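You operate a simulated robot arm through the tools that you are given. There is no shell and no other tool. Be economical: measure what you need, move in short steps, check, and stop when the job is done.

You are at the controls of a simulated robot arm. One attempt, no reset.

JOB
Tighten the four flange bolts in number order to the torque on the card.
Fine: program knob back to OFF, screw driver back in its yellow cup.

The check looks at the end state, three seconds after you hand in, the way a careful person would. Anything else that was tipped, shoved, dropped, spilled or broken makes it a failure.

ROBOT AND FRAMES
A 6-joint arm with a two-finger parallel gripper, fixed in place. Base frame: the origin is at the foot of the arm, x ahead of it, y to its left, z up; the work surface is at about z = 800. Units: mm, rad, N and s.
With the tool pointing down near the work surface it reaches from about 240 to 640 mm from the base axis. Its first joint turns from -1.152 to 1.152 rad. Payload 2.7 kg.
The TCP is the grasp point between the finger pads, 23 mm short of the fingertips. In the tool frame z runs along the fingers and y along their closing line. Largest opening 94 mm; finger width 38, thickness 10; the body of the gripper, 54 by 96 mm, starts 39 mm behind the TCP.
Orientation is told as [roll, pitch, yaw] about the base's x, y, z axes, in that order, counted from this pose: with the fingers straight down and closing along the base's y, the tool's x points along the base's -x, its y along +y and its z along -z.

CONTROLS
- The arm moves only by the tool step_arm. Its arguments are lists of equal length, an entry for each row: "linear": the shift along the tool's x, y, z in units of 20 mm (1.0 is 20 mm), a list of three; "delta_rot": the turn, a rotation vector about the tool's x, y, z in units of 8 degrees (1.0 is 8 degrees), a list of three; "jaw": the opening, from 0 (shut) to 1 (fully open). In form: {"linear": [[x, y, z], ...], "delta_rot": [[ax, ay, az], ...], "jaw": [jaw, ...]}. A call has 1 to 10 rows; each row shifts and turns the commanded pose from where the row before left it, along the tool's axes as they then stand. A call with a number of a shift or a turn outside -1 to 1 is refused whole. Each row takes 0.2 s and may step no farther than 50 mm and 0.15 rad from the row before; otherwise, or with a gripper value out of range, the whole call is refused. Where a pose cannot be reached the arm comes as near as it can. A force on the tool above 40 N (or 10 N above the force at the start of the call, whichever is more), or a blocked arm, ends the call early, and 0.2 s more pass. Each finger travels about 45 mm/s and halts on what it meets, pressing with about 24 N; the grip force reading is that of the motor and also rises with nothing between the fingers. The clock runs only during rows and for 0.2 s after the last one: add rows that do not move to give the fingers time. The reply holds the time, the measured pose of the TCP, the force on the tool along the base axes, the opening and the grip force, in the units named above and with some noise, with the torque about the TCP (base axes, N m) and any sound that the robot's microphone picked up.
- Cameras (640 x 400 px; columns grow to the right, rows downward): "scene" is fixed at [85.1, -440.3, 1402.7]; the picture's right is [0.66, -0.75, 0.00], its down [-0.44, -0.39, -0.81] and it looks along [0.61, 0.54, -0.58] (base axes); focal length 297 px, centre (320, 200). "wrist" rides on the gripper at [87, 16, -74] in the tool frame; the picture's right is [-0.18, 0.98, 0.00], its down [-0.58, -0.11, -0.81] and it looks along [-0.79, -0.15, 0.59] (tool axes); focal length 243 px, centre (320, 200). There is no depth. A picture from a camera that has moved, and an enlarged one, comes with that camera's place and axes in the base frame and with its lens.
- capture(camera): a new picture of that camera. It takes no simulated time.
- enlarge(camera, box): a new picture of the part [left, top, right, bottom] of that camera's present view, enlarged. It takes no simulated time.
- job_done(): hands the job in; it is judged then, once.

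Go step by step. Nothing tells you positions but the pictures and the camera data: compare them with the known pose of the tool, close in by small moves and look again before you grip or let go. The budget is 120 turns and 76 pictures, counting those below and the enlarged ones. Unless the task says otherwise, let go and move clear before handing in, and close with one line.

The tools are called after "Emit:" by a JSON object that holds its "api" and its "payload". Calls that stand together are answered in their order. step_arm: Moves the arm, as the interface text tells. Its arguments: {"type":"object","properties":{"linear":{"type":"array","items":{"type":"array","items":{"type":"number"}}},"delta_rot":{"type":"array","items":{"type":"array","items":{"type":"number"}}},"jaw":{"type":"array","items":{"type":"number"}}},"required":["linear","delta_rot","jaw"]} The other tools are called the same way: capture (camera) takes a picture; enlarge (camera, box) takes an enlarged picture of a part of a camera's view; job_done () hands the job in.

At the start:

```text
time_s: 0.0
ee_pos: [423.0, 32.6, 1217.4]
orientation: [0.001, 0.001, -0.001]
force: [-0.6, -0.3, -0.3]
ft_torque: [0.01, -0.01, 0.0]
width: 94.0
gripper_force: 0.0
```

scene: 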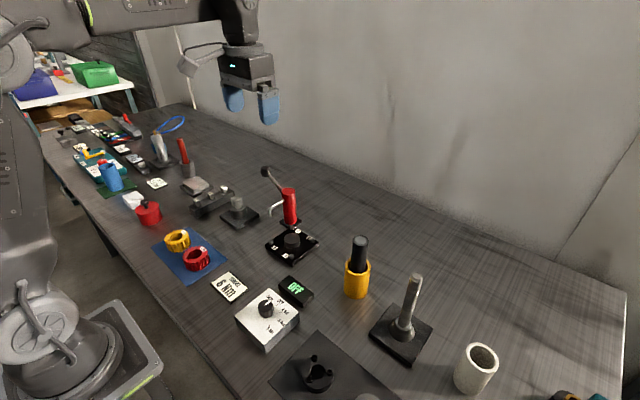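
wrist: 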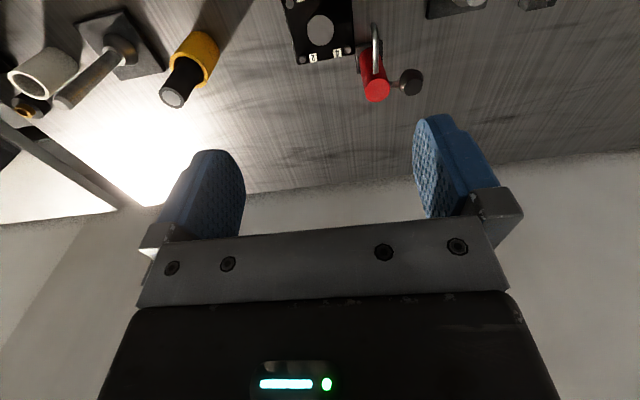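

I see a bench with a black flange plate with numbered bolts, a torque card, a program-knob box with display, and a driver in a yellow cup. I'll enlarge the key parts first.

Emit:
{"api": "enlarge", "payload": {"camera": "scene", "box": [200, 220, 400, 345]}}

Emit:
{"api": "enlarge", "payload": {"camera": "scene", "box": [180, 150, 340, 250]}}

Emit:
{"api": "enlarge", "payload": {"camera": "scene", "box": [220, 270, 320, 333]}}

```text
3.20 times, centred on (300, 282) of scene
camera zoom: at [85.1, -440.3, 1402.7], right [0.66, -0.75, 0.0], down [-0.44, -0.39, -0.81], along [0.61, 0.54, -0.58], focal length 952 px, centre (384, -64)
```

zoom: 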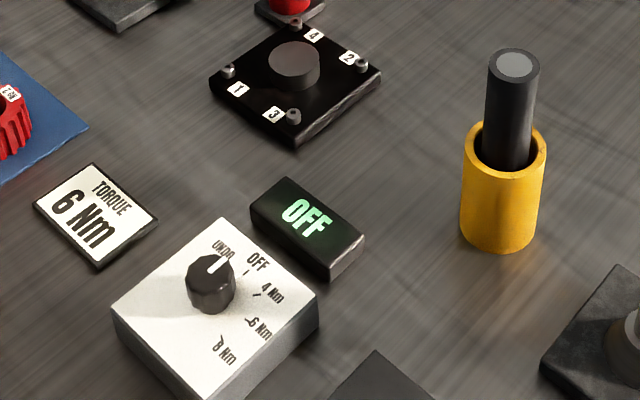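

```text
4.00 times, centred on (260, 200) of scene
camera zoom: at [85.1, -440.3, 1402.7], right [0.66, -0.75, 0.0], down [-0.44, -0.39, -0.81], along [0.61, 0.54, -0.58], focal length 1190 px, centre (560, 200)
```

zoom: 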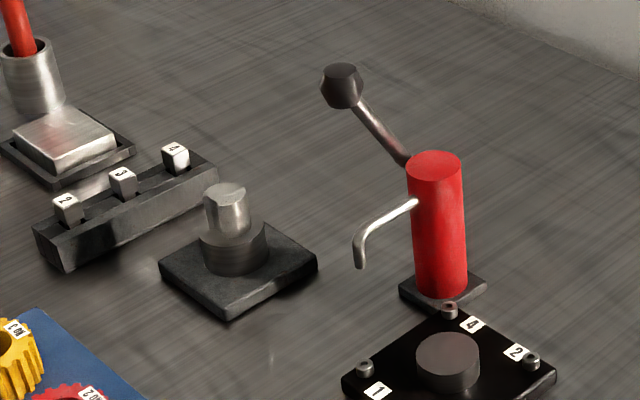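

```text
6.35 times, centred on (270, 302) of scene
camera zoom: at [85.1, -440.3, 1402.7], right [0.66, -0.75, 0.0], down [-0.44, -0.39, -0.81], along [0.61, 0.54, -0.58], focal length 1888 px, centre (638, -444)
```

zoom: 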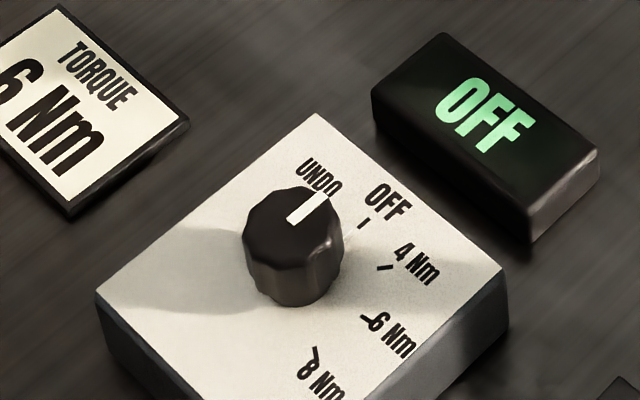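

The card asks for 6 Nm and the knob is at OFF; ticks appear to be at 40° spacing (OFF→6 = 80° clockwise). I estimate the knob at about (295,-100), the cup at (483,-202) and the bolts in an 82 mm square around (488,19). I'll move above the knob and look.

Emit:
{"api": "step_arm", "payload": {"linear": [[0.64, -0.66, 1], [0.64, -0.66, 1], [0.64, -0.66, 1], [0.64, -0.66, 1], [0.64, -0.66, 1], [0.64, -0.66, 1], [0.64, -0.66, 1], [0.64, -0.66, 1], [0.64, -0.66, 1], [0.64, -0.66, 1]], "delta_rot": [[0, 0, 0], [0, 0, 0], [0, 0, 0], [0, 0, 0], [0, 0, 0], [0, 0, 0], [0, 0, 0], [0, 0, 0], [0, 0, 0], [0, 0, 0]], "jaw": [0.7, 0.7, 0.7, 0.7, 0.7, 0.7, 0.7, 0.7, 0.7, 0.7]}}

Emit:
{"api": "capture", "payload": {"camera": "scene"}}

Emit:
{"api": "capture", "payload": {"camera": "wrist"}}

```text
time_s: 2.2
ee_pos: [294.4, -102.4, 1017.7]
orientation: [0.001, -0.001, 0.0]
force: [-0.5, 0.1, -0.6]
ft_torque: [-0.01, 0.01, -0.03]
width: 65.7
gripper_force: 0.0
```

```text
70 pictures are left
```

scene: 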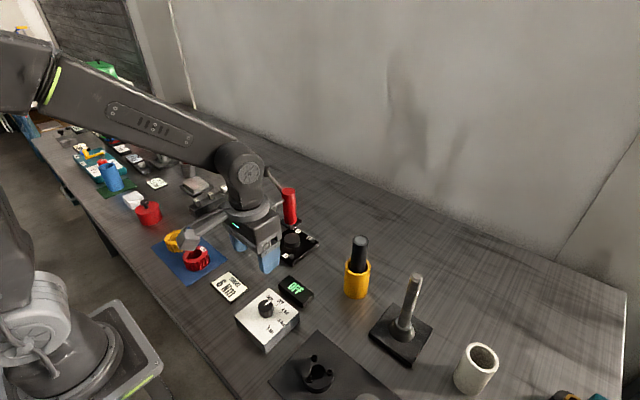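

```text
69 pictures are left
camera wrist: at [209.1, -85.0, 1092.1], right [0.18, 0.98, 0.0], down [0.58, -0.11, 0.81], along [0.79, -0.15, -0.59], focal length 243 px, centre (320, 200)
```

wrist: 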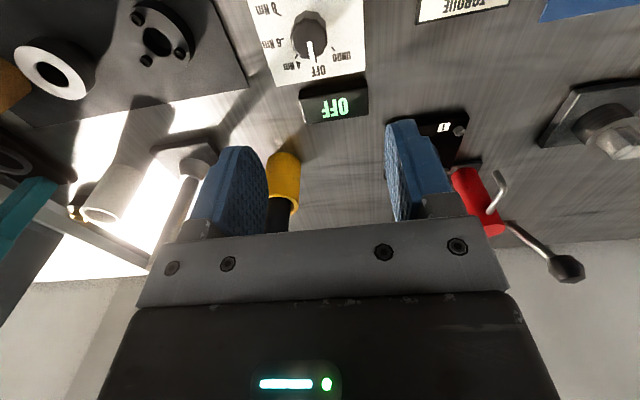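

Triangulating both views puts the knob top at about (289,-110,870). I'll descend to z≈920 and look again.

Emit:
{"api": "step_arm", "payload": {"linear": [[0.27, -0.38, 0.95], [0, 0, 1], [0, 0, 1], [0, 0, 1], [0, 0, 0.9]], "delta_rot": [[0, 0, 0], [0, 0, 0], [0, 0, 0], [0, 0, 0], [0, 0, 0]], "jaw": [0.7, 0.7, 0.7, 0.7, 0.7]}}

Emit:
{"api": "capture", "payload": {"camera": "wrist"}}

Emit:
{"api": "enlarge", "payload": {"camera": "scene", "box": [200, 230, 328, 310]}}

```text
time_s: 3.4
ee_pos: [289.0, -106.8, 920.1]
orientation: [-0.001, 0.0, -0.002]
force: [-0.4, -0.1, -0.3]
ft_torque: [-0.02, 0.01, -0.01]
width: 65.6
gripper_force: 0.2
```

```text
68 pictures are left
camera wrist: at [203.8, -90.9, 995.2], right [0.18, 0.98, 0.0], down [0.58, -0.11, 0.81], along [0.79, -0.15, -0.59], focal length 243 px, centre (320, 200)
```

wrist: 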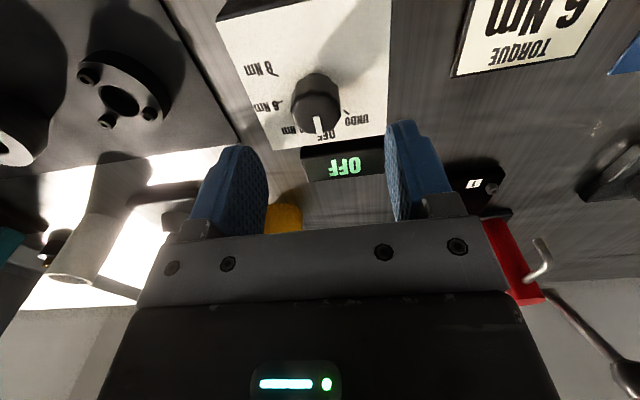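

```text
5.00 times, centred on (264, 270) of scene
camera zoom: at [85.1, -440.3, 1402.7], right [0.66, -0.75, 0.0], down [-0.44, -0.39, -0.81], along [0.61, 0.54, -0.58], focal length 1487 px, centre (600, -150)
```

zoom: 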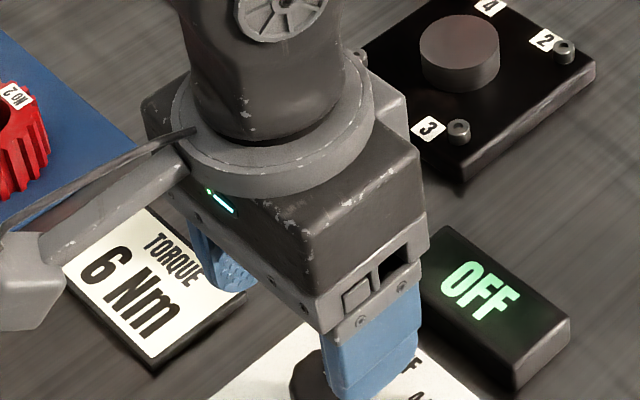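

Knob is nearly centred beneath; top is about z 865 near (290,-108). Descending further and looking.

Emit:
{"api": "step_arm", "payload": {"linear": [[-0.05, -0.06, 1], [0, 0, 0.9]], "delta_rot": [[0, 0, 0], [0, 0, 0]], "jaw": [0.7, 0.7]}}

Emit:
{"api": "capture", "payload": {"camera": "wrist"}}

Emit:
{"api": "enlarge", "payload": {"camera": "scene", "box": [220, 260, 320, 360]}}

```text
time_s: 4.0
ee_pos: [291.4, -108.8, 882.8]
orientation: [0.001, -0.001, 0.001]
force: [0.3, 0.3, 0.0]
ft_torque: [-0.03, 0.0, -0.01]
width: 66.0
gripper_force: 0.0
```

```text
66 pictures are left
camera wrist: at [205.0, -92.1, 956.9], right [0.18, 0.98, 0.0], down [0.58, -0.11, 0.81], along [0.79, -0.15, -0.59], focal length 243 px, centre (320, 200)
```

wrist: 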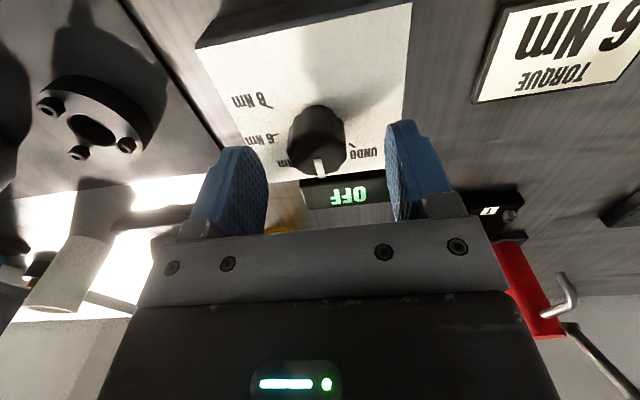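

```text
4.00 times, centred on (270, 310) of scene
camera zoom: at [85.1, -440.3, 1402.7], right [0.66, -0.75, 0.0], down [-0.44, -0.39, -0.81], along [0.61, 0.54, -0.58], focal length 1190 px, centre (520, -240)
```

zoom: 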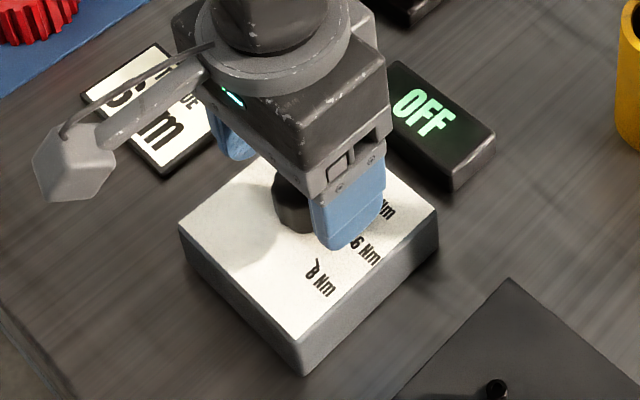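

Well centred over the knob with tips at its top height. I'll lower ~17 mm with force watch.

Emit:
{"api": "step_arm", "payload": {"linear": [[0, 0, 0.45], [0, 0, 0.4]], "delta_rot": [[0, 0, 0], [0, 0, 0]], "jaw": [0.6, 0.6]}}

Emit:
{"api": "capture", "payload": {"camera": "wrist"}}

Emit:
{"api": "enlarge", "payload": {"camera": "scene", "box": [220, 260, 320, 360]}}

```text
time_s: 4.6
ee_pos: [290.7, -108.5, 865.1]
orientation: [0.0, 0.0, 0.001]
force: [0.1, -0.5, -0.4]
ft_torque: [0.01, -0.01, 0.02]
width: 56.4
gripper_force: 0.1
```

```text
64 pictures are left
camera wrist: at [205.0, -92.5, 940.0], right [0.18, 0.98, 0.0], down [0.58, -0.11, 0.81], along [0.79, -0.15, -0.59], focal length 243 px, centre (320, 200)
```

wrist: 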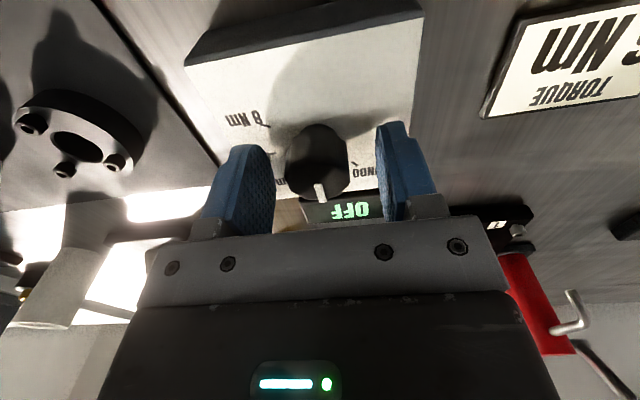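

```text
4.00 times, centred on (270, 310) of scene
camera zoom: at [85.1, -440.3, 1402.7], right [0.66, -0.75, 0.0], down [-0.44, -0.39, -0.81], along [0.61, 0.54, -0.58], focal length 1190 px, centre (520, -240)
```

zoom: 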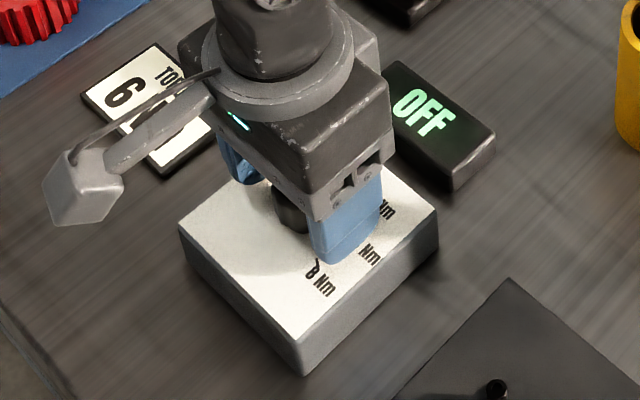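

The knob sits between the fingers. I'll go a few mm lower and close.

Emit:
{"api": "step_arm", "payload": {"linear": [[0, -0.06, 0.2], [0, 0, 0], [0, 0, 0], [0, 0, 0], [0, 0, 0]], "delta_rot": [[0, 0, 0], [0, 0, 0], [0, 0, 0], [0, 0, 0], [0, 0, 0]], "jaw": [0.5, 0.4, 0.34, 0.3, 0.3]}}

```text
time_s: 5.8
ee_pos: [290.9, -109.8, 861.3]
orientation: [-0.001, -0.001, 0.003]
force: [1.8, 8.3, -3.2]
ft_torque: [-0.42, -0.05, -0.01]
width: 30.8
gripper_force: 45.2
```

Gripped (knob ~31 mm) with a small lateral force; I'll nudge +y and turn 40° clockwise, then check.

Emit:
{"api": "step_arm", "payload": {"linear": [[0, 0.04, 0], [0, 0, 0], [0, 0, 0], [0, 0, 0], [0, 0, 0]], "delta_rot": [[0, 0, 1], [0, 0, 1], [0, 0, 1], [0, 0, 1], [0, 0, 1]], "jaw": [0.3, 0.3, 0.3, 0.3, 0.3]}}

Emit:
{"api": "enlarge", "payload": {"camera": "scene", "box": [220, 260, 320, 360]}}

```text
time_s: 7.0
ee_pos: [289.9, -109.2, 861.7]
orientation: [0.0, -0.001, -0.699]
force: [1.2, -16.3, 2.0]
ft_torque: [-0.35, 1.11, 0.04]
width: 30.8
gripper_force: 44.9
```

```text
4.00 times, centred on (270, 310) of scene
camera zoom: at [85.2, -440.7, 1402.5], right [0.66, -0.75, 0.0], down [-0.44, -0.39, -0.81], along [0.61, 0.54, -0.58], focal length 1190 px, centre (520, -240)
```

zoom: 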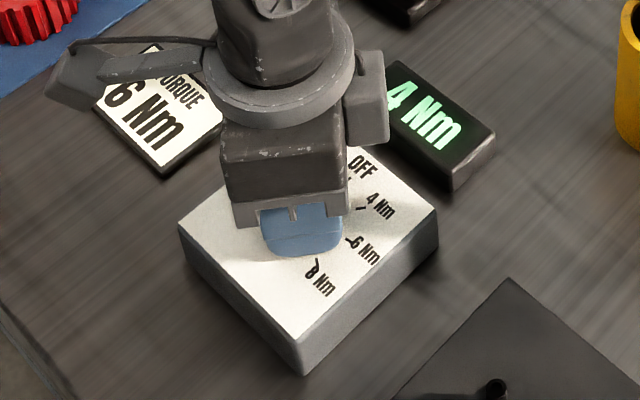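

Display reads 4 Nm, so the turn works. I'll ease the side load and turn another 40°.

Emit:
{"api": "step_arm", "payload": {"linear": [[-0.03, -0.035, 0], [0, 0, 0], [0, 0, 0], [0, 0, 0], [0, 0, 0]], "delta_rot": [[0, 0, 1], [0, 0, 1], [0, 0, 1], [0, 0, 1], [0, 0, 1]], "jaw": [0.3, 0.3, 0.3, 0.3, 0.3]}}

Emit:
{"api": "enlarge", "payload": {"camera": "scene", "box": [220, 260, 320, 360]}}

```text
time_s: 8.2
ee_pos: [289.6, -111.0, 862.8]
orientation: [0.0, -0.001, -1.398]
force: [1.8, -7.2, 5.0]
ft_torque: [0.77, 1.0, 0.02]
width: 30.7
gripper_force: 45.1
```

```text
4.00 times, centred on (270, 310) of scene
camera zoom: at [85.2, -440.5, 1402.6], right [0.66, -0.75, 0.0], down [-0.44, -0.39, -0.81], along [0.61, 0.54, -0.58], focal length 1190 px, centre (520, -240)
```

zoom: 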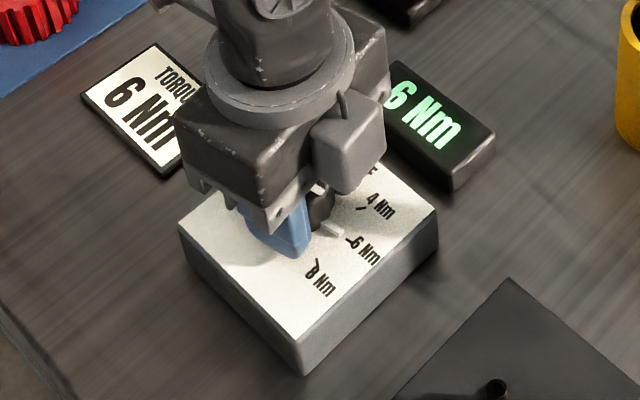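

Display reads 6 Nm. Open and lift away.

Emit:
{"api": "step_arm", "payload": {"linear": [[0, 0, 0], [0, 0, 0], [0, 0, -0.3], [0, 0, -1], [0, 0, -1], [0, 0, -1], [0, 0, -1], [0, 0, -1], [0, 0, -1], [0, 0, -1]], "delta_rot": [[0, 0, 0], [0, 0, 0], [0, 0, 0], [0, 0, 0], [0, 0, 0], [0, 0, 0], [0, 0, -1], [0, 0, -1], [0, 0, -1], [0, 0, -1]], "jaw": [0.45, 0.6, 0.6, 0.6, 0.7, 0.7, 0.7, 0.7, 0.7, 0.7]}}

Emit:
{"api": "enlarge", "payload": {"camera": "scene", "box": [220, 220, 400, 333]}}

```text
time_s: 10.4
ee_pos: [290.7, -109.1, 1006.4]
orientation: [0.0, -0.001, -0.835]
force: [0.5, 0.3, 0.1]
ft_torque: [-0.02, 0.03, -0.01]
width: 65.7
gripper_force: 0.1
```

```text
3.54 times, centred on (310, 276) of scene
camera zoom: at [85.1, -440.3, 1402.7], right [0.66, -0.75, 0.0], down [-0.44, -0.39, -0.81], along [0.61, 0.54, -0.58], focal length 1053 px, centre (355, -71)
```

zoom: 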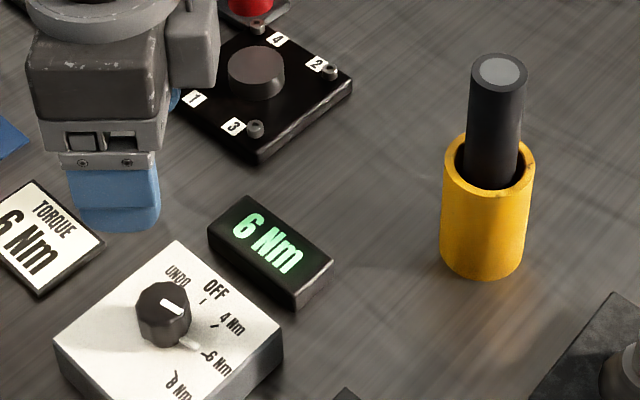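

Knob shows 6 Nm. Next I rotate back to yaw 0 while rising, then go above the driver at about (486,-202), top ~z 974.

Emit:
{"api": "step_arm", "payload": {"linear": [[0, 0, -0.6], [0, 0, -0.6], [0, 0, -0.6], [0, 0, -0.6], [0, 0, -0.6], [0, 0, -0.6]], "delta_rot": [[0, 0, -1], [0, 0, -1], [0, 0, -1], [0, 0, -1], [0, 0, -1], [0, 0, -0.98]], "jaw": [0.7, 0.7, 0.7, 0.7, 0.7, 0.7]}}

Emit:
{"api": "step_arm", "payload": {"linear": [[-0.975, -0.465, 0], [-0.975, -0.465, 0], [-0.975, -0.465, 0], [-0.975, -0.465, 0], [-0.975, -0.465, 0], [-0.975, -0.465, 0], [-0.975, -0.465, 0], [-0.975, -0.465, 0], [-0.975, -0.465, 0], [-0.975, -0.465, 0]], "delta_rot": [[0, 0, 0], [0, 0, 0], [0, 0, 0], [0, 0, 0], [0, 0, 0], [0, 0, 0], [0, 0, 0], [0, 0, 0], [0, 0, 0], [0, 0, 0]], "jaw": [0.7, 0.7, 0.7, 0.7, 0.7, 0.7, 0.7, 0.7, 0.7, 0.7]}}

Emit:
{"api": "capture", "payload": {"camera": "wrist"}}

Emit:
{"api": "enlarge", "payload": {"camera": "scene", "box": [260, 180, 420, 300]}}

```text
time_s: 11.8
ee_pos: [290.1, -109.9, 1079.1]
orientation: [-0.001, 0.001, 0.002]
force: [0.7, 0.2, -0.2]
ft_torque: [0.01, -0.02, 0.0]
width: 65.7
gripper_force: 0.1
```

```text
time_s: 14.0
ee_pos: [484.2, -204.4, 1079.3]
orientation: [0.001, 0.0, -0.001]
force: [-0.1, 0.6, -0.4]
ft_torque: [0.02, 0.04, 0.0]
width: 65.6
gripper_force: 0.1
```

```text
59 pictures are left
camera wrist: at [399.2, -187.6, 1153.2], right [0.19, 0.98, 0.0], down [0.58, -0.11, 0.81], along [0.79, -0.15, -0.59], focal length 243 px, centre (320, 200)
```

wrist: 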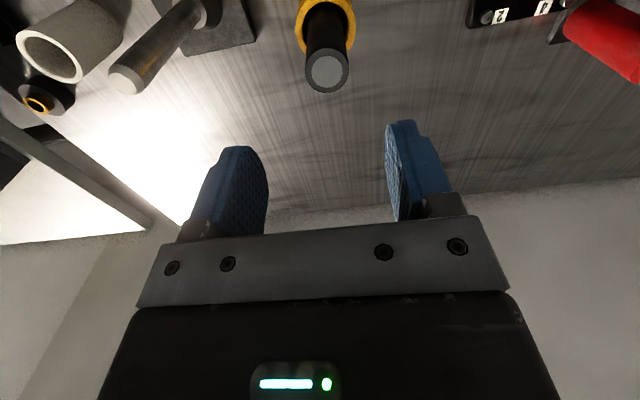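

```text
3.33 times, centred on (340, 240) of scene
camera zoom: at [85.1, -440.3, 1402.6], right [0.66, -0.75, 0.0], down [-0.44, -0.39, -0.81], along [0.61, 0.54, -0.58], focal length 991 px, centre (253, 67)
```

zoom: 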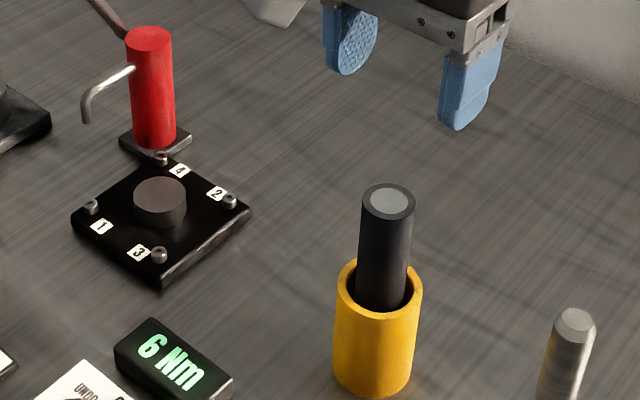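

Driver top seen at about (485,-199,974). Adjust y +4 and descend to z≈985, then check.

Emit:
{"api": "step_arm", "payload": {"linear": [[0, 0.22, 0.8], [0, 0, 1], [0, 0, 1], [0, 0, 1], [0, 0, 0.9]], "delta_rot": [[0, 0, 0], [0, 0, 0], [0, 0, 0], [0, 0, 0], [0, 0, 0]], "jaw": [0.7, 0.7, 0.7, 0.7, 0.7]}}

Emit:
{"api": "capture", "payload": {"camera": "wrist"}}

```text
time_s: 15.2
ee_pos: [483.5, -198.4, 982.9]
orientation: [0.0, 0.001, -0.001]
force: [-0.3, -0.9, 0.2]
ft_torque: [-0.01, -0.03, 0.02]
width: 65.7
gripper_force: 0.0
```

```text
57 pictures are left
camera wrist: at [398.8, -181.9, 1058.3], right [0.19, 0.98, 0.0], down [0.58, -0.11, 0.81], along [0.79, -0.15, -0.59], focal length 243 px, centre (320, 200)
```

wrist: 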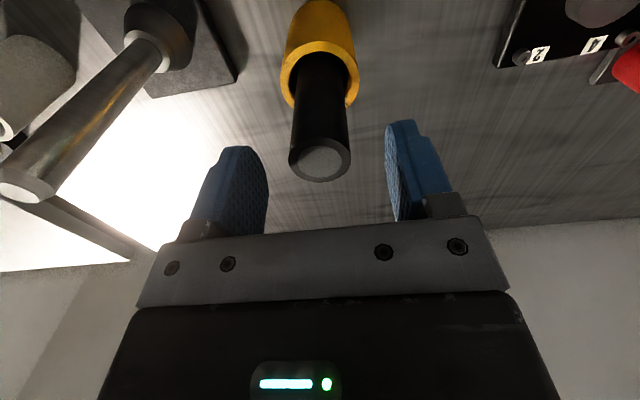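

Centred. Descend to TCP z≈941 and close.

Emit:
{"api": "step_arm", "payload": {"linear": [[0.05, 0, 1], [0, 0, 1], [0, 0, 0.1]], "delta_rot": [[0, 0, 0], [0, 0, 0], [0, 0, 0]], "jaw": [0.7, 0.7, 0.7]}}

Emit:
{"api": "capture", "payload": {"camera": "wrist"}}

Emit:
{"api": "enlarge", "payload": {"camera": "scene", "box": [300, 200, 420, 310]}}

```text
time_s: 16.0
ee_pos: [484.6, -199.3, 943.6]
orientation: [0.0, 0.0, -0.001]
force: [0.4, -0.2, 1.2]
ft_torque: [-0.01, 0.01, -0.01]
width: 66.3
gripper_force: 0.1
```

```text
56 pictures are left
camera wrist: at [398.4, -182.6, 1018.3], right [0.19, 0.98, 0.0], down [0.58, -0.11, 0.81], along [0.79, -0.15, -0.59], focal length 243 px, centre (320, 200)
```

wrist: 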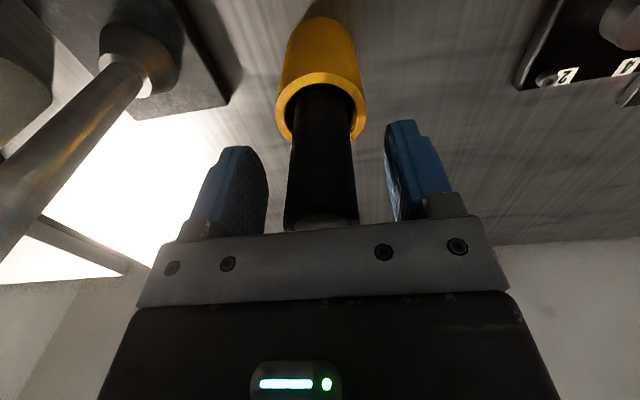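

```text
3.64 times, centred on (360, 255) of scene
camera zoom: at [85.1, -440.3, 1402.7], right [0.66, -0.75, 0.0], down [-0.44, -0.39, -0.81], along [0.61, 0.54, -0.58], focal length 1081 px, centre (174, 0)
```

zoom: 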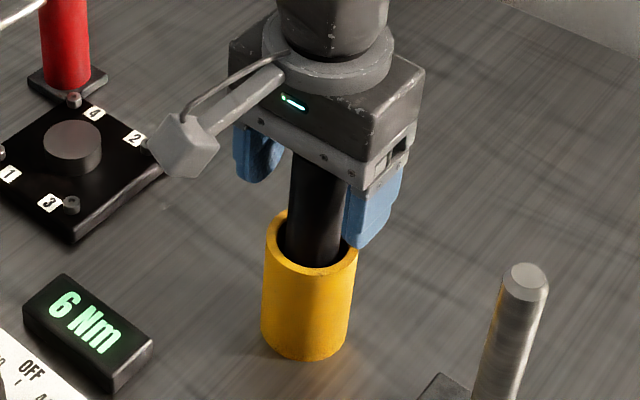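

Aligned; closing on the handle.

Emit:
{"api": "step_arm", "payload": {"linear": [[0, 0, 0], [0, 0, 0], [0, 0, 0], [0, 0, 0], [0, 0, 0]], "delta_rot": [[0, 0, 0], [0, 0, 0], [0, 0, 0], [0, 0, 0], [0, 0, 0]], "jaw": [0.5, 0.35, 0.2, 0.2, 0.2]}}

Emit:
{"api": "capture", "payload": {"camera": "wrist"}}

```text
time_s: 17.2
ee_pos: [484.1, -199.0, 944.0]
orientation: [-0.001, -0.001, -0.002]
force: [0.5, -2.1, 0.2]
ft_torque: [-0.23, -0.01, -0.01]
width: 33.8
gripper_force: 24.2
```

```text
54 pictures are left
camera wrist: at [398.4, -182.8, 1018.4], right [0.19, 0.98, 0.0], down [0.58, -0.11, 0.81], along [0.79, -0.15, -0.59], focal length 243 px, centre (320, 200)
```

wrist: 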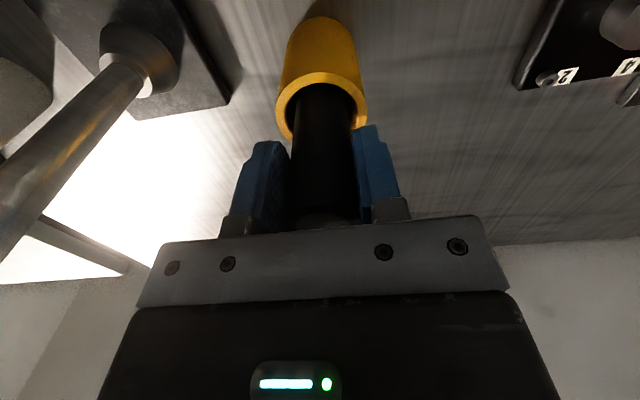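

Gripped (34 mm). Lift straight up ~120 mm and look at the driver's bottom.

Emit:
{"api": "step_arm", "payload": {"linear": [[0, 0, -0.5], [0, 0, -1], [0, 0, -1], [0, 0, -1], [0, 0, -1], [0, 0, -1], [0, 0, -1], [0, 0, 0]], "delta_rot": [[0, 0, 0], [0, 0, 0], [0, 0, 0], [0, 0, 0], [0, 0, 0], [0, 0, 0], [0, 0, 0], [0, 0, 0]], "jaw": [0.2, 0.2, 0.2, 0.2, 0.2, 0.2, 0.2, 0.2]}}

Emit:
{"api": "capture", "payload": {"camera": "wrist"}}

Emit:
{"api": "enlarge", "payload": {"camera": "scene", "box": [280, 140, 440, 310]}}

```text
time_s: 19.0
ee_pos: [483.0, -197.8, 1073.8]
orientation: [-0.001, 0.001, -0.002]
force: [0.6, -0.1, -4.7]
ft_torque: [-0.01, 0.01, 0.01]
width: 33.6
gripper_force: 24.0
```

```text
53 pictures are left
camera wrist: at [398.0, -182.7, 1148.6], right [0.19, 0.98, 0.0], down [0.58, -0.11, 0.81], along [0.79, -0.15, -0.59], focal length 243 px, centre (320, 200)
```

wrist: 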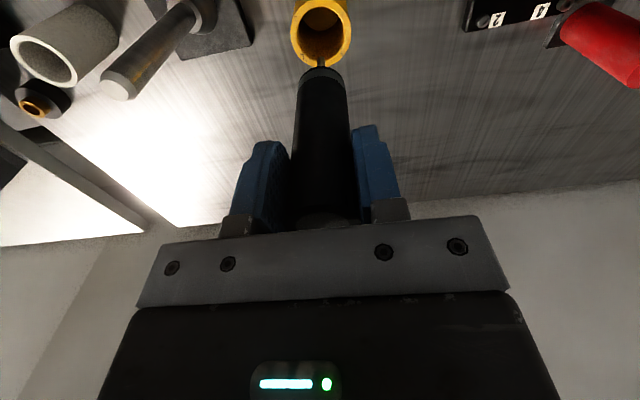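

```text
2.35 times, centred on (360, 225) of scene
camera zoom: at [85.2, -440.3, 1402.6], right [0.66, -0.75, 0.0], down [-0.44, -0.39, -0.81], along [0.61, 0.54, -0.58], focal length 700 px, centre (226, 141)
```

zoom: 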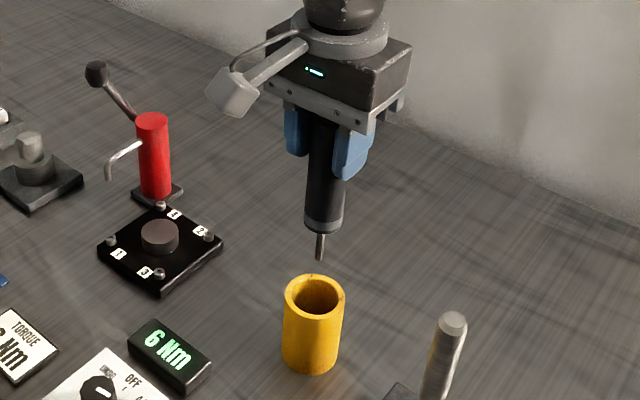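

The bit tip hangs ~130 mm below the TCP, straight. Now move toward bolt 1 at about (446,60), staying high.

Emit:
{"api": "step_arm", "payload": {"linear": [[0.14, 0.99, 0], [0.14, 0.99, 0], [0.14, 0.99, 0], [0.14, 0.99, 0], [0.14, 0.99, 0], [0.14, 0.99, 0], [0.14, 0.99, 0], [0.14, 0.99, 0], [0.14, 0.99, 0], [0.14, 0.99, 0]], "delta_rot": [[0, 0, 0], [0, 0, 0], [0, 0, 0], [0, 0, 0], [0, 0, 0], [0, 0, 0], [0, 0, 0], [0, 0, 0], [0, 0, 0], [0, 0, 0]], "jaw": [0.2, 0.2, 0.2, 0.2, 0.2, 0.2, 0.2, 0.2, 0.2, 0.2]}}

Emit:
{"api": "step_arm", "payload": {"linear": [[0.14, 0.99, 0], [0.14, 0.99, 0], [0.14, 0.99, 0], [0, 0, 0.8], [0, 0, 0.8], [0, 0, 0]], "delta_rot": [[0, 0, 0], [0, 0, 0], [0, 0, 0], [0, 0, 0], [0, 0, 0], [0, 0, 0]], "jaw": [0.2, 0.2, 0.2, 0.2, 0.2, 0.2]}}

Emit:
{"api": "capture", "payload": {"camera": "wrist"}}

Emit:
{"api": "enlarge", "payload": {"camera": "scene", "box": [230, 150, 350, 270]}}

```text
time_s: 21.2
ee_pos: [457.3, -0.8, 1074.3]
orientation: [0.001, 0.0, -0.002]
force: [1.3, -0.1, -4.4]
ft_torque: [0.0, 0.01, -0.01]
width: 33.9
gripper_force: 23.7
```

```text
time_s: 22.6
ee_pos: [448.2, 55.9, 1039.7]
orientation: [0.0, 0.001, -0.002]
force: [-0.5, 0.0, -4.4]
ft_torque: [0.0, 0.01, -0.01]
width: 33.8
gripper_force: 24.0
```

```text
51 pictures are left
camera wrist: at [363.1, 74.1, 1115.3], right [0.19, 0.98, 0.0], down [0.58, -0.11, 0.81], along [0.79, -0.15, -0.59], focal length 243 px, centre (320, 200)
```

wrist: 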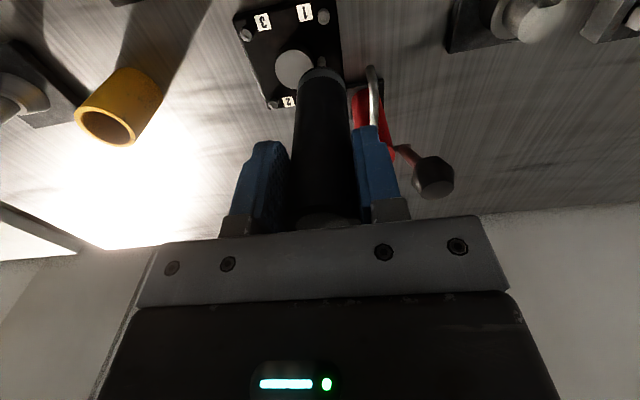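

```text
3.33 times, centred on (290, 210) of scene
camera zoom: at [85.2, -440.3, 1402.6], right [0.66, -0.75, 0.0], down [-0.44, -0.39, -0.81], along [0.61, 0.54, -0.58], focal length 991 px, centre (420, 167)
```

zoom: 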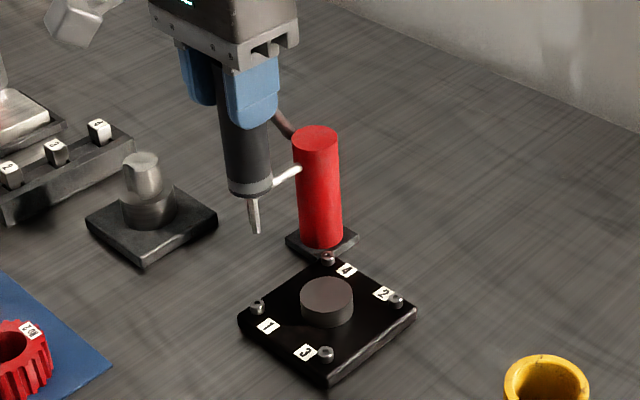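

Enlarging the wrist view to locate bolt 1 relative to the bit tip.

Emit:
{"api": "enlarge", "payload": {"camera": "wrist", "box": [230, 0, 390, 110]}}

Emit:
{"api": "enlarge", "payload": {"camera": "scene", "box": [250, 200, 320, 270]}}

```text
3.64 times, centred on (310, 55) of wrist
camera zoom: at [363.1, 74.1, 1115.3], right [0.19, 0.98, 0.0], down [0.58, -0.11, 0.81], along [0.79, -0.15, -0.59], focal length 882 px, centre (356, 727)
```

zoom: 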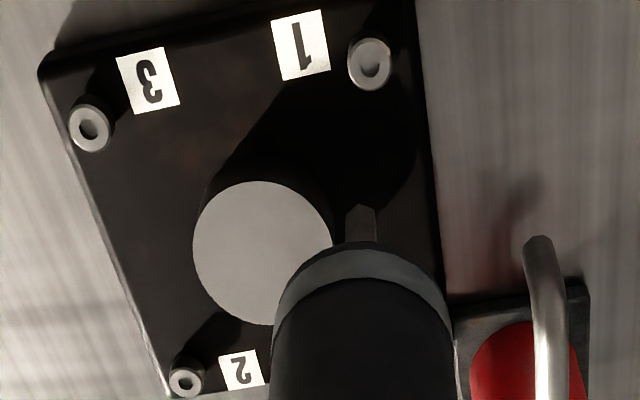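

```text
5.71 times, centred on (285, 235) of scene
camera zoom: at [85.2, -440.3, 1402.6], right [0.66, -0.75, 0.0], down [-0.44, -0.39, -0.81], along [0.61, 0.54, -0.58], focal length 1699 px, centre (520, 0)
```

zoom: 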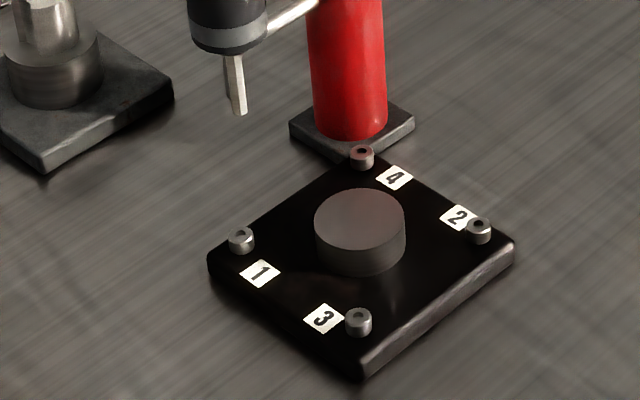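

Bolt 1 triangulates to (448,62,832), tip is ~(449,59,912). Adjust and go down 60 mm, then look closely.

Emit:
{"api": "step_arm", "payload": {"linear": [[0.06, 0.135, 0.6], [0, 0, 0.8], [0, 0, 0.8], [0, 0, 0.8], [0, 0, 0]], "delta_rot": [[0, 0, 0], [0, 0, 0], [0, 0, 0], [0, 0, 0], [0, 0, 0]], "jaw": [0.2, 0.2, 0.2, 0.2, 0.2]}}

Emit:
{"api": "enlarge", "payload": {"camera": "wrist", "box": [270, 10, 370, 80]}}

Emit:
{"api": "enlarge", "payload": {"camera": "scene", "box": [250, 200, 320, 270]}}

```text
time_s: 23.8
ee_pos: [447.2, 61.1, 982.0]
orientation: [0.001, -0.001, -0.003]
force: [0.3, -0.1, -5.1]
ft_torque: [0.02, 0.04, 0.0]
width: 33.9
gripper_force: 23.7
```

```text
5.71 times, centred on (320, 45) of wrist
camera zoom: at [361.5, 77.4, 1055.6], right [0.19, 0.98, 0.0], down [0.58, -0.11, 0.81], along [0.79, -0.15, -0.59], focal length 1386 px, centre (320, 1086)
```

zoom: 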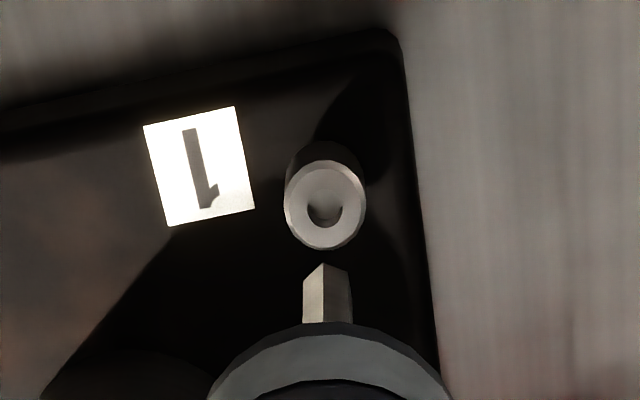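

```text
5.71 times, centred on (285, 235) of scene
camera zoom: at [85.2, -440.3, 1402.6], right [0.66, -0.75, 0.0], down [-0.44, -0.39, -0.81], along [0.61, 0.54, -0.58], focal length 1699 px, centre (520, 0)
```

zoom: 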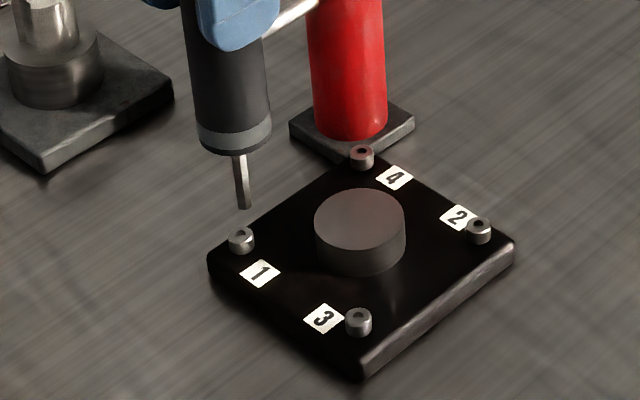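

Comparing both views, the tip is ~4 mm too far in +x and ~16 mm above the bolt. I'll shift -x 4 mm, lower 6 mm and recheck.

Emit:
{"api": "step_arm", "payload": {"linear": [[0.2, 0.01, 0], [0, 0, 0.3], [0, 0, 0]], "delta_rot": [[0, 0, 0], [0, 0, 0], [0, 0, 0]], "jaw": [0.2, 0.2, 0.2]}}

Emit:
{"api": "enlarge", "payload": {"camera": "wrist", "box": [290, 20, 350, 70]}}

Emit:
{"api": "enlarge", "payload": {"camera": "scene", "box": [255, 220, 295, 250]}}

```text
time_s: 24.6
ee_pos: [443.8, 61.1, 975.6]
orientation: [-0.001, -0.001, -0.001]
force: [0.2, 0.0, -5.3]
ft_torque: [-0.01, 0.06, -0.01]
width: 33.6
gripper_force: 24.3
```

```text
8.00 times, centred on (320, 45) of wrist
camera zoom: at [357.3, 77.9, 1049.8], right [0.19, 0.98, 0.0], down [0.58, -0.11, 0.81], along [0.79, -0.15, -0.59], focal length 1941 px, centre (320, 1440)
```

zoom: 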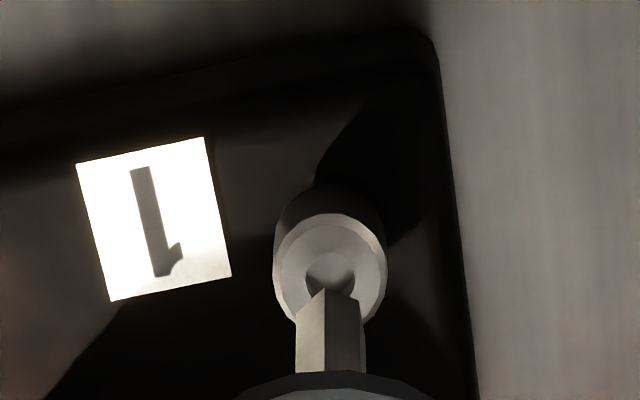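

```text
13.33 times, centred on (275, 235) of scene
camera zoom: at [85.2, -440.3, 1402.6], right [0.66, -0.75, 0.0], down [-0.44, -0.39, -0.81], along [0.61, 0.54, -0.58], focal length 3965 px, centre (920, -267)
```

zoom: 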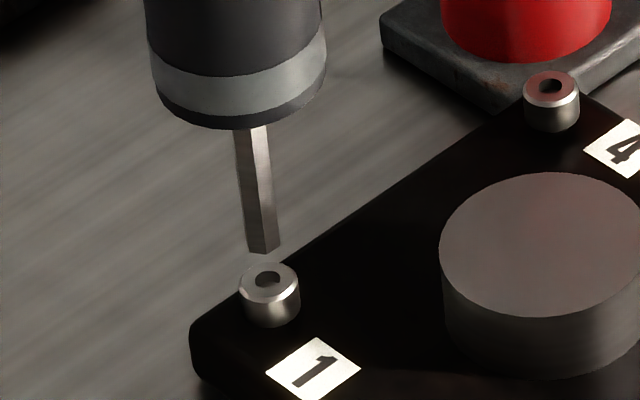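

Both views now show the bit aligned over the socket, ~8 mm above. Lowering into the socket carefully.

Emit:
{"api": "step_arm", "payload": {"linear": [[0, 0, 0.2], [0, 0, 0.2], [0, 0, 0.1]], "delta_rot": [[0, 0, 0], [0, 0, 0], [0, 0, 0]], "jaw": [0.2, 0.2, 0.2]}}

Emit:
{"api": "enlarge", "payload": {"camera": "scene", "box": [250, 220, 330, 280]}}

```text
time_s: 25.4
ee_pos: [442.4, 61.7, 964.4]
orientation: [0.002, -0.001, -0.002]
force: [-0.7, -0.1, -5.0]
ft_torque: [0.01, 0.06, 0.0]
width: 33.6
gripper_force: 23.9
```

```text
6.67 times, centred on (290, 250) of scene
camera zoom: at [85.2, -440.3, 1402.6], right [0.66, -0.75, 0.0], down [-0.44, -0.39, -0.81], along [0.61, 0.54, -0.58], focal length 1982 px, centre (520, -133)
```

zoom: 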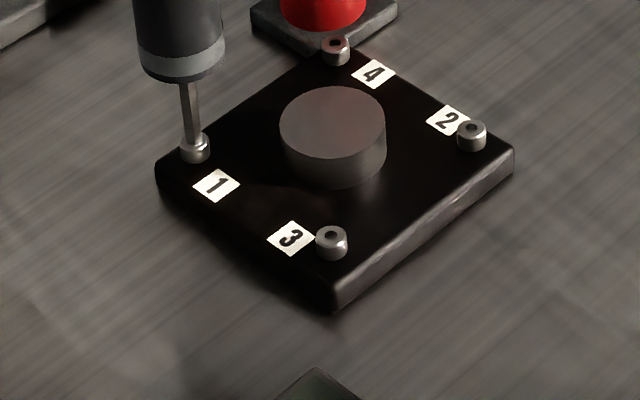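

Emit:
{"api": "enlarge", "payload": {"camera": "scene", "box": [260, 225, 290, 248]}}

Emit:
{"api": "enlarge", "payload": {"camera": "wrist", "box": [295, 20, 345, 65]}}

```text
16.00 times, centred on (275, 236) of scene
camera zoom: at [85.2, -440.3, 1402.6], right [0.66, -0.75, 0.0], down [-0.44, -0.39, -0.81], along [0.61, 0.54, -0.58], focal length 4758 px, centre (1040, -384)
```

zoom: 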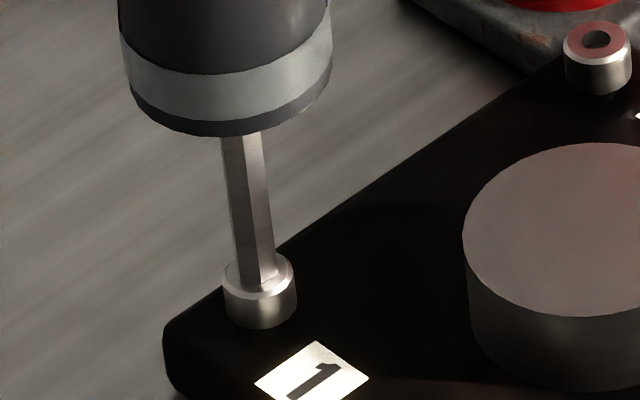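

```text
8.89 times, centred on (320, 42) of wrist
camera zoom: at [357.5, 78.1, 1039.6], right [0.19, 0.98, 0.0], down [0.58, -0.11, 0.81], along [0.79, -0.15, -0.59], focal length 2157 px, centre (320, 1600)
```

zoom: 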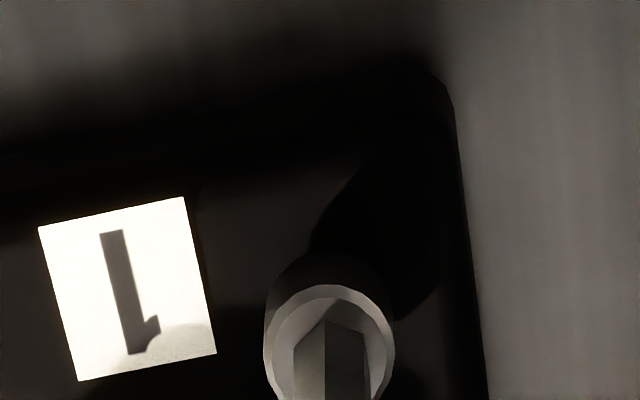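

The bit is at the socket mouth; continuing down slowly until force appears.

Emit:
{"api": "step_arm", "payload": {"linear": [[0, 0, 0.1], [0, 0, 0.1], [0, 0, 0]], "delta_rot": [[0, 0, 0], [0, 0, 0], [0, 0, 0]], "jaw": [0.2, 0.2, 0.2]}}

Emit:
{"api": "enlarge", "payload": {"camera": "scene", "box": [240, 225, 310, 303]}}

```text
time_s: 26.2
ee_pos: [444.4, 62.5, 962.8]
orientation: [0.001, -0.007, -0.002]
force: [-4.3, 0.8, 27.5]
ft_torque: [0.19, 0.35, 0.01]
width: 33.7
gripper_force: 24.2
```

```text
5.13 times, centred on (275, 264) of scene
camera zoom: at [84.7, -440.3, 1402.7], right [0.66, -0.75, 0.0], down [-0.44, -0.39, -0.81], along [0.61, 0.54, -0.58], focal length 1525 px, centre (551, -128)
```

zoom: 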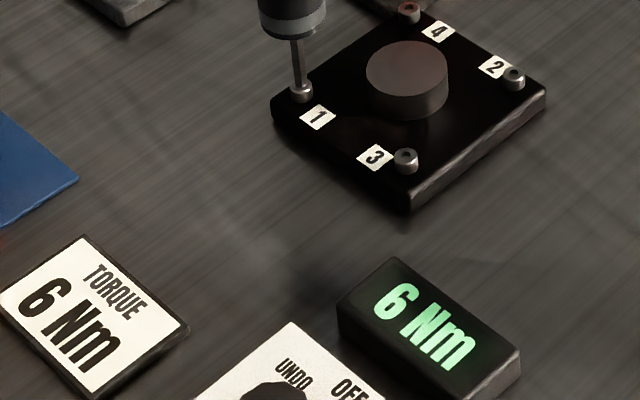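

Contact at ~27 N downward. I'll hold there a moment to see whether the driver runs.

Emit:
{"api": "step_arm", "payload": {"linear": [[0, 0, 0], [0, 0, 0], [0, 0, 0], [0, 0, 0], [0, 0, 0]], "delta_rot": [[0, 0, 0], [0, 0, 0], [0, 0, 0], [0, 0, 0], [0, 0, 0]], "jaw": [0.2, 0.2, 0.2, 0.2, 0.2]}}

Emit:
{"api": "enlarge", "payload": {"camera": "scene", "box": [255, 222, 295, 252]}}

Emit:
{"api": "enlarge", "payload": {"camera": "wrist", "box": [280, 10, 360, 75]}}

```text
time_s: 27.4
ee_pos: [444.9, 61.1, 963.5]
orientation: [-0.001, -0.006, -0.002]
force: [2.2, 0.0, 29.9]
ft_torque: [-0.16, -0.49, 0.01]
width: 34.1
gripper_force: 24.8
```

```text
13.33 times, centred on (275, 237) of scene
camera zoom: at [84.8, -440.4, 1402.7], right [0.66, -0.75, 0.0], down [-0.44, -0.39, -0.81], along [0.61, 0.54, -0.58], focal length 3965 px, centre (920, -293)
```

zoom: 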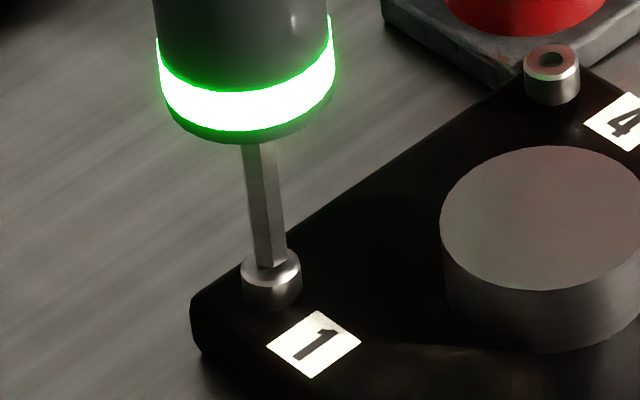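

```text
6.15 times, centred on (320, 42) of wrist
camera zoom: at [358.3, 77.9, 1036.9], right [0.19, 0.98, 0.0], down [0.58, -0.11, 0.81], along [0.8, -0.15, -0.59], focal length 1493 px, centre (320, 1169)
```

zoom: 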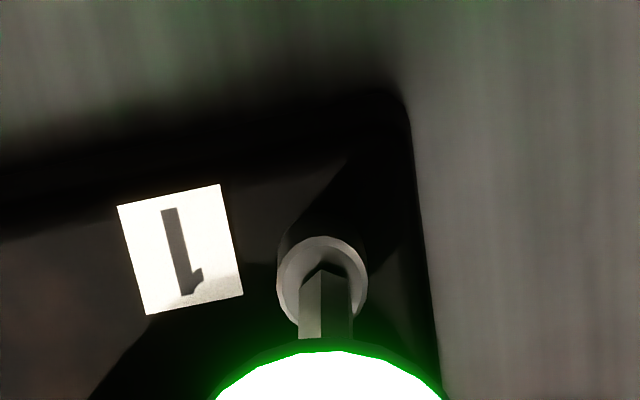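

The driver's ring is green and bolt 1's head has dropped ~2 mm. I'll hold a bit more and see if the status changes.

Emit:
{"api": "step_arm", "payload": {"linear": [[0, 0, 0], [0, 0, 0], [0, 0, 0], [0, 0, 0], [0, 0, 0]], "delta_rot": [[0, 0, 0], [0, 0, 0], [0, 0, 0], [0, 0, 0], [0, 0, 0]], "jaw": [0.2, 0.2, 0.2, 0.2, 0.2]}}

Emit:
{"api": "capture", "payload": {"camera": "scene"}}

```text
time_s: 28.6
ee_pos: [445.1, 61.7, 962.6]
orientation: [0.0, -0.005, -0.002]
force: [1.9, -1.1, 28.2]
ft_torque: [-0.17, -0.49, 0.01]
width: 33.4
gripper_force: 23.7
```

```text
37 pictures are left
```

scene: 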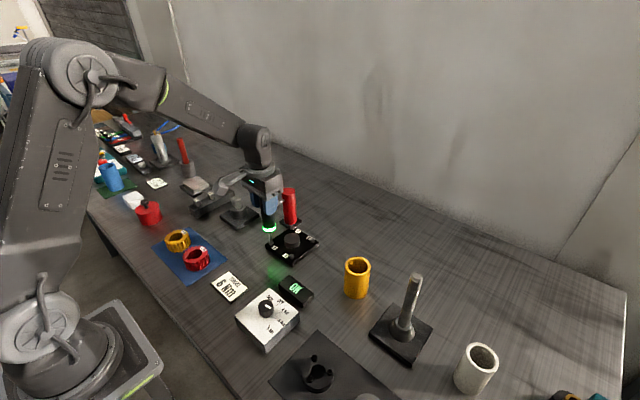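

Emit:
{"api": "enlarge", "payload": {"camera": "scene", "box": [250, 220, 330, 310]}}

```text
4.44 times, centred on (290, 265) of scene
camera zoom: at [84.8, -440.4, 1402.7], right [0.66, -0.75, 0.0], down [-0.44, -0.39, -0.81], along [0.61, 0.54, -0.58], focal length 1322 px, centre (453, -89)
```

zoom: 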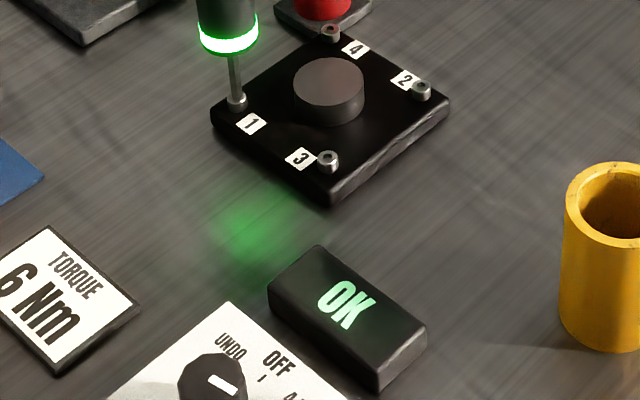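

Display reads OK: bolt 1 done. Lift 40 mm and shift by (+82,-82) to bolt 2, then inspect.

Emit:
{"api": "step_arm", "payload": {"linear": [[0, 0, -0.5], [0, 0, -1], [0, 0, -0.7], [-0.82, -0.82, 0], [-0.82, -0.82, 0], [-0.82, -0.82, 0], [-0.82, -0.82, 0], [-0.82, -0.82, 0], [0, 0, 0.7], [0, 0, 0.5]], "delta_rot": [[0, 0, 0], [0, 0, 0], [0, 0, 0], [0, 0, 0], [0, 0, 0], [0, 0, 0], [0, 0, 0], [0, 0, 0], [0, 0, 0], [0, 0, 0]], "jaw": [0.2, 0.2, 0.2, 0.2, 0.2, 0.2, 0.2, 0.2, 0.2, 0.2]}}

Emit:
{"api": "enlarge", "payload": {"camera": "wrist", "box": [290, 20, 350, 70]}}

Emit:
{"api": "enlarge", "payload": {"camera": "scene", "box": [275, 205, 335, 255]}}

```text
time_s: 30.8
ee_pos: [524.7, -21.3, 980.4]
orientation: [0.001, 0.0, -0.001]
force: [-0.4, -0.1, -4.6]
ft_torque: [-0.02, 0.04, 0.0]
width: 33.6
gripper_force: 24.0
```

```text
8.00 times, centred on (320, 45) of wrist
camera zoom: at [439.3, -5.2, 1055.3], right [0.19, 0.98, 0.0], down [0.58, -0.11, 0.81], along [0.79, -0.15, -0.59], focal length 1941 px, centre (320, 1440)
```

zoom: 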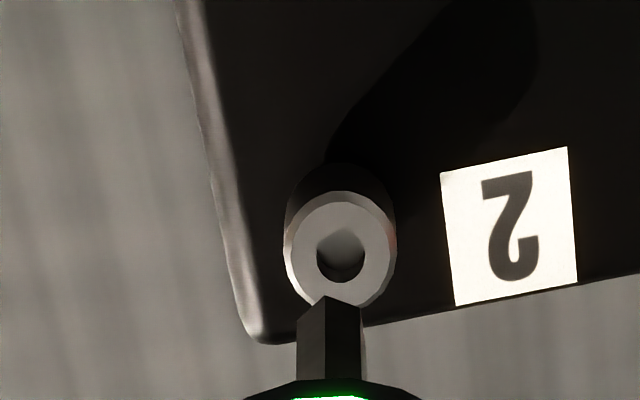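

```text
8.00 times, centred on (305, 230) of scene
camera zoom: at [85.2, -440.3, 1402.6], right [0.66, -0.75, 0.0], down [-0.44, -0.39, -0.81], along [0.61, 0.54, -0.58], focal length 2379 px, centre (440, -40)
```

zoom: 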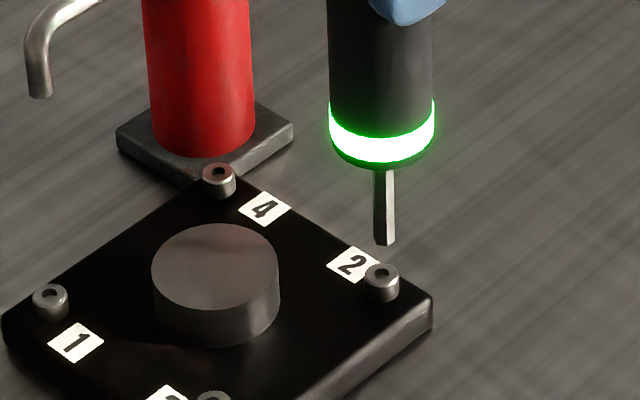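

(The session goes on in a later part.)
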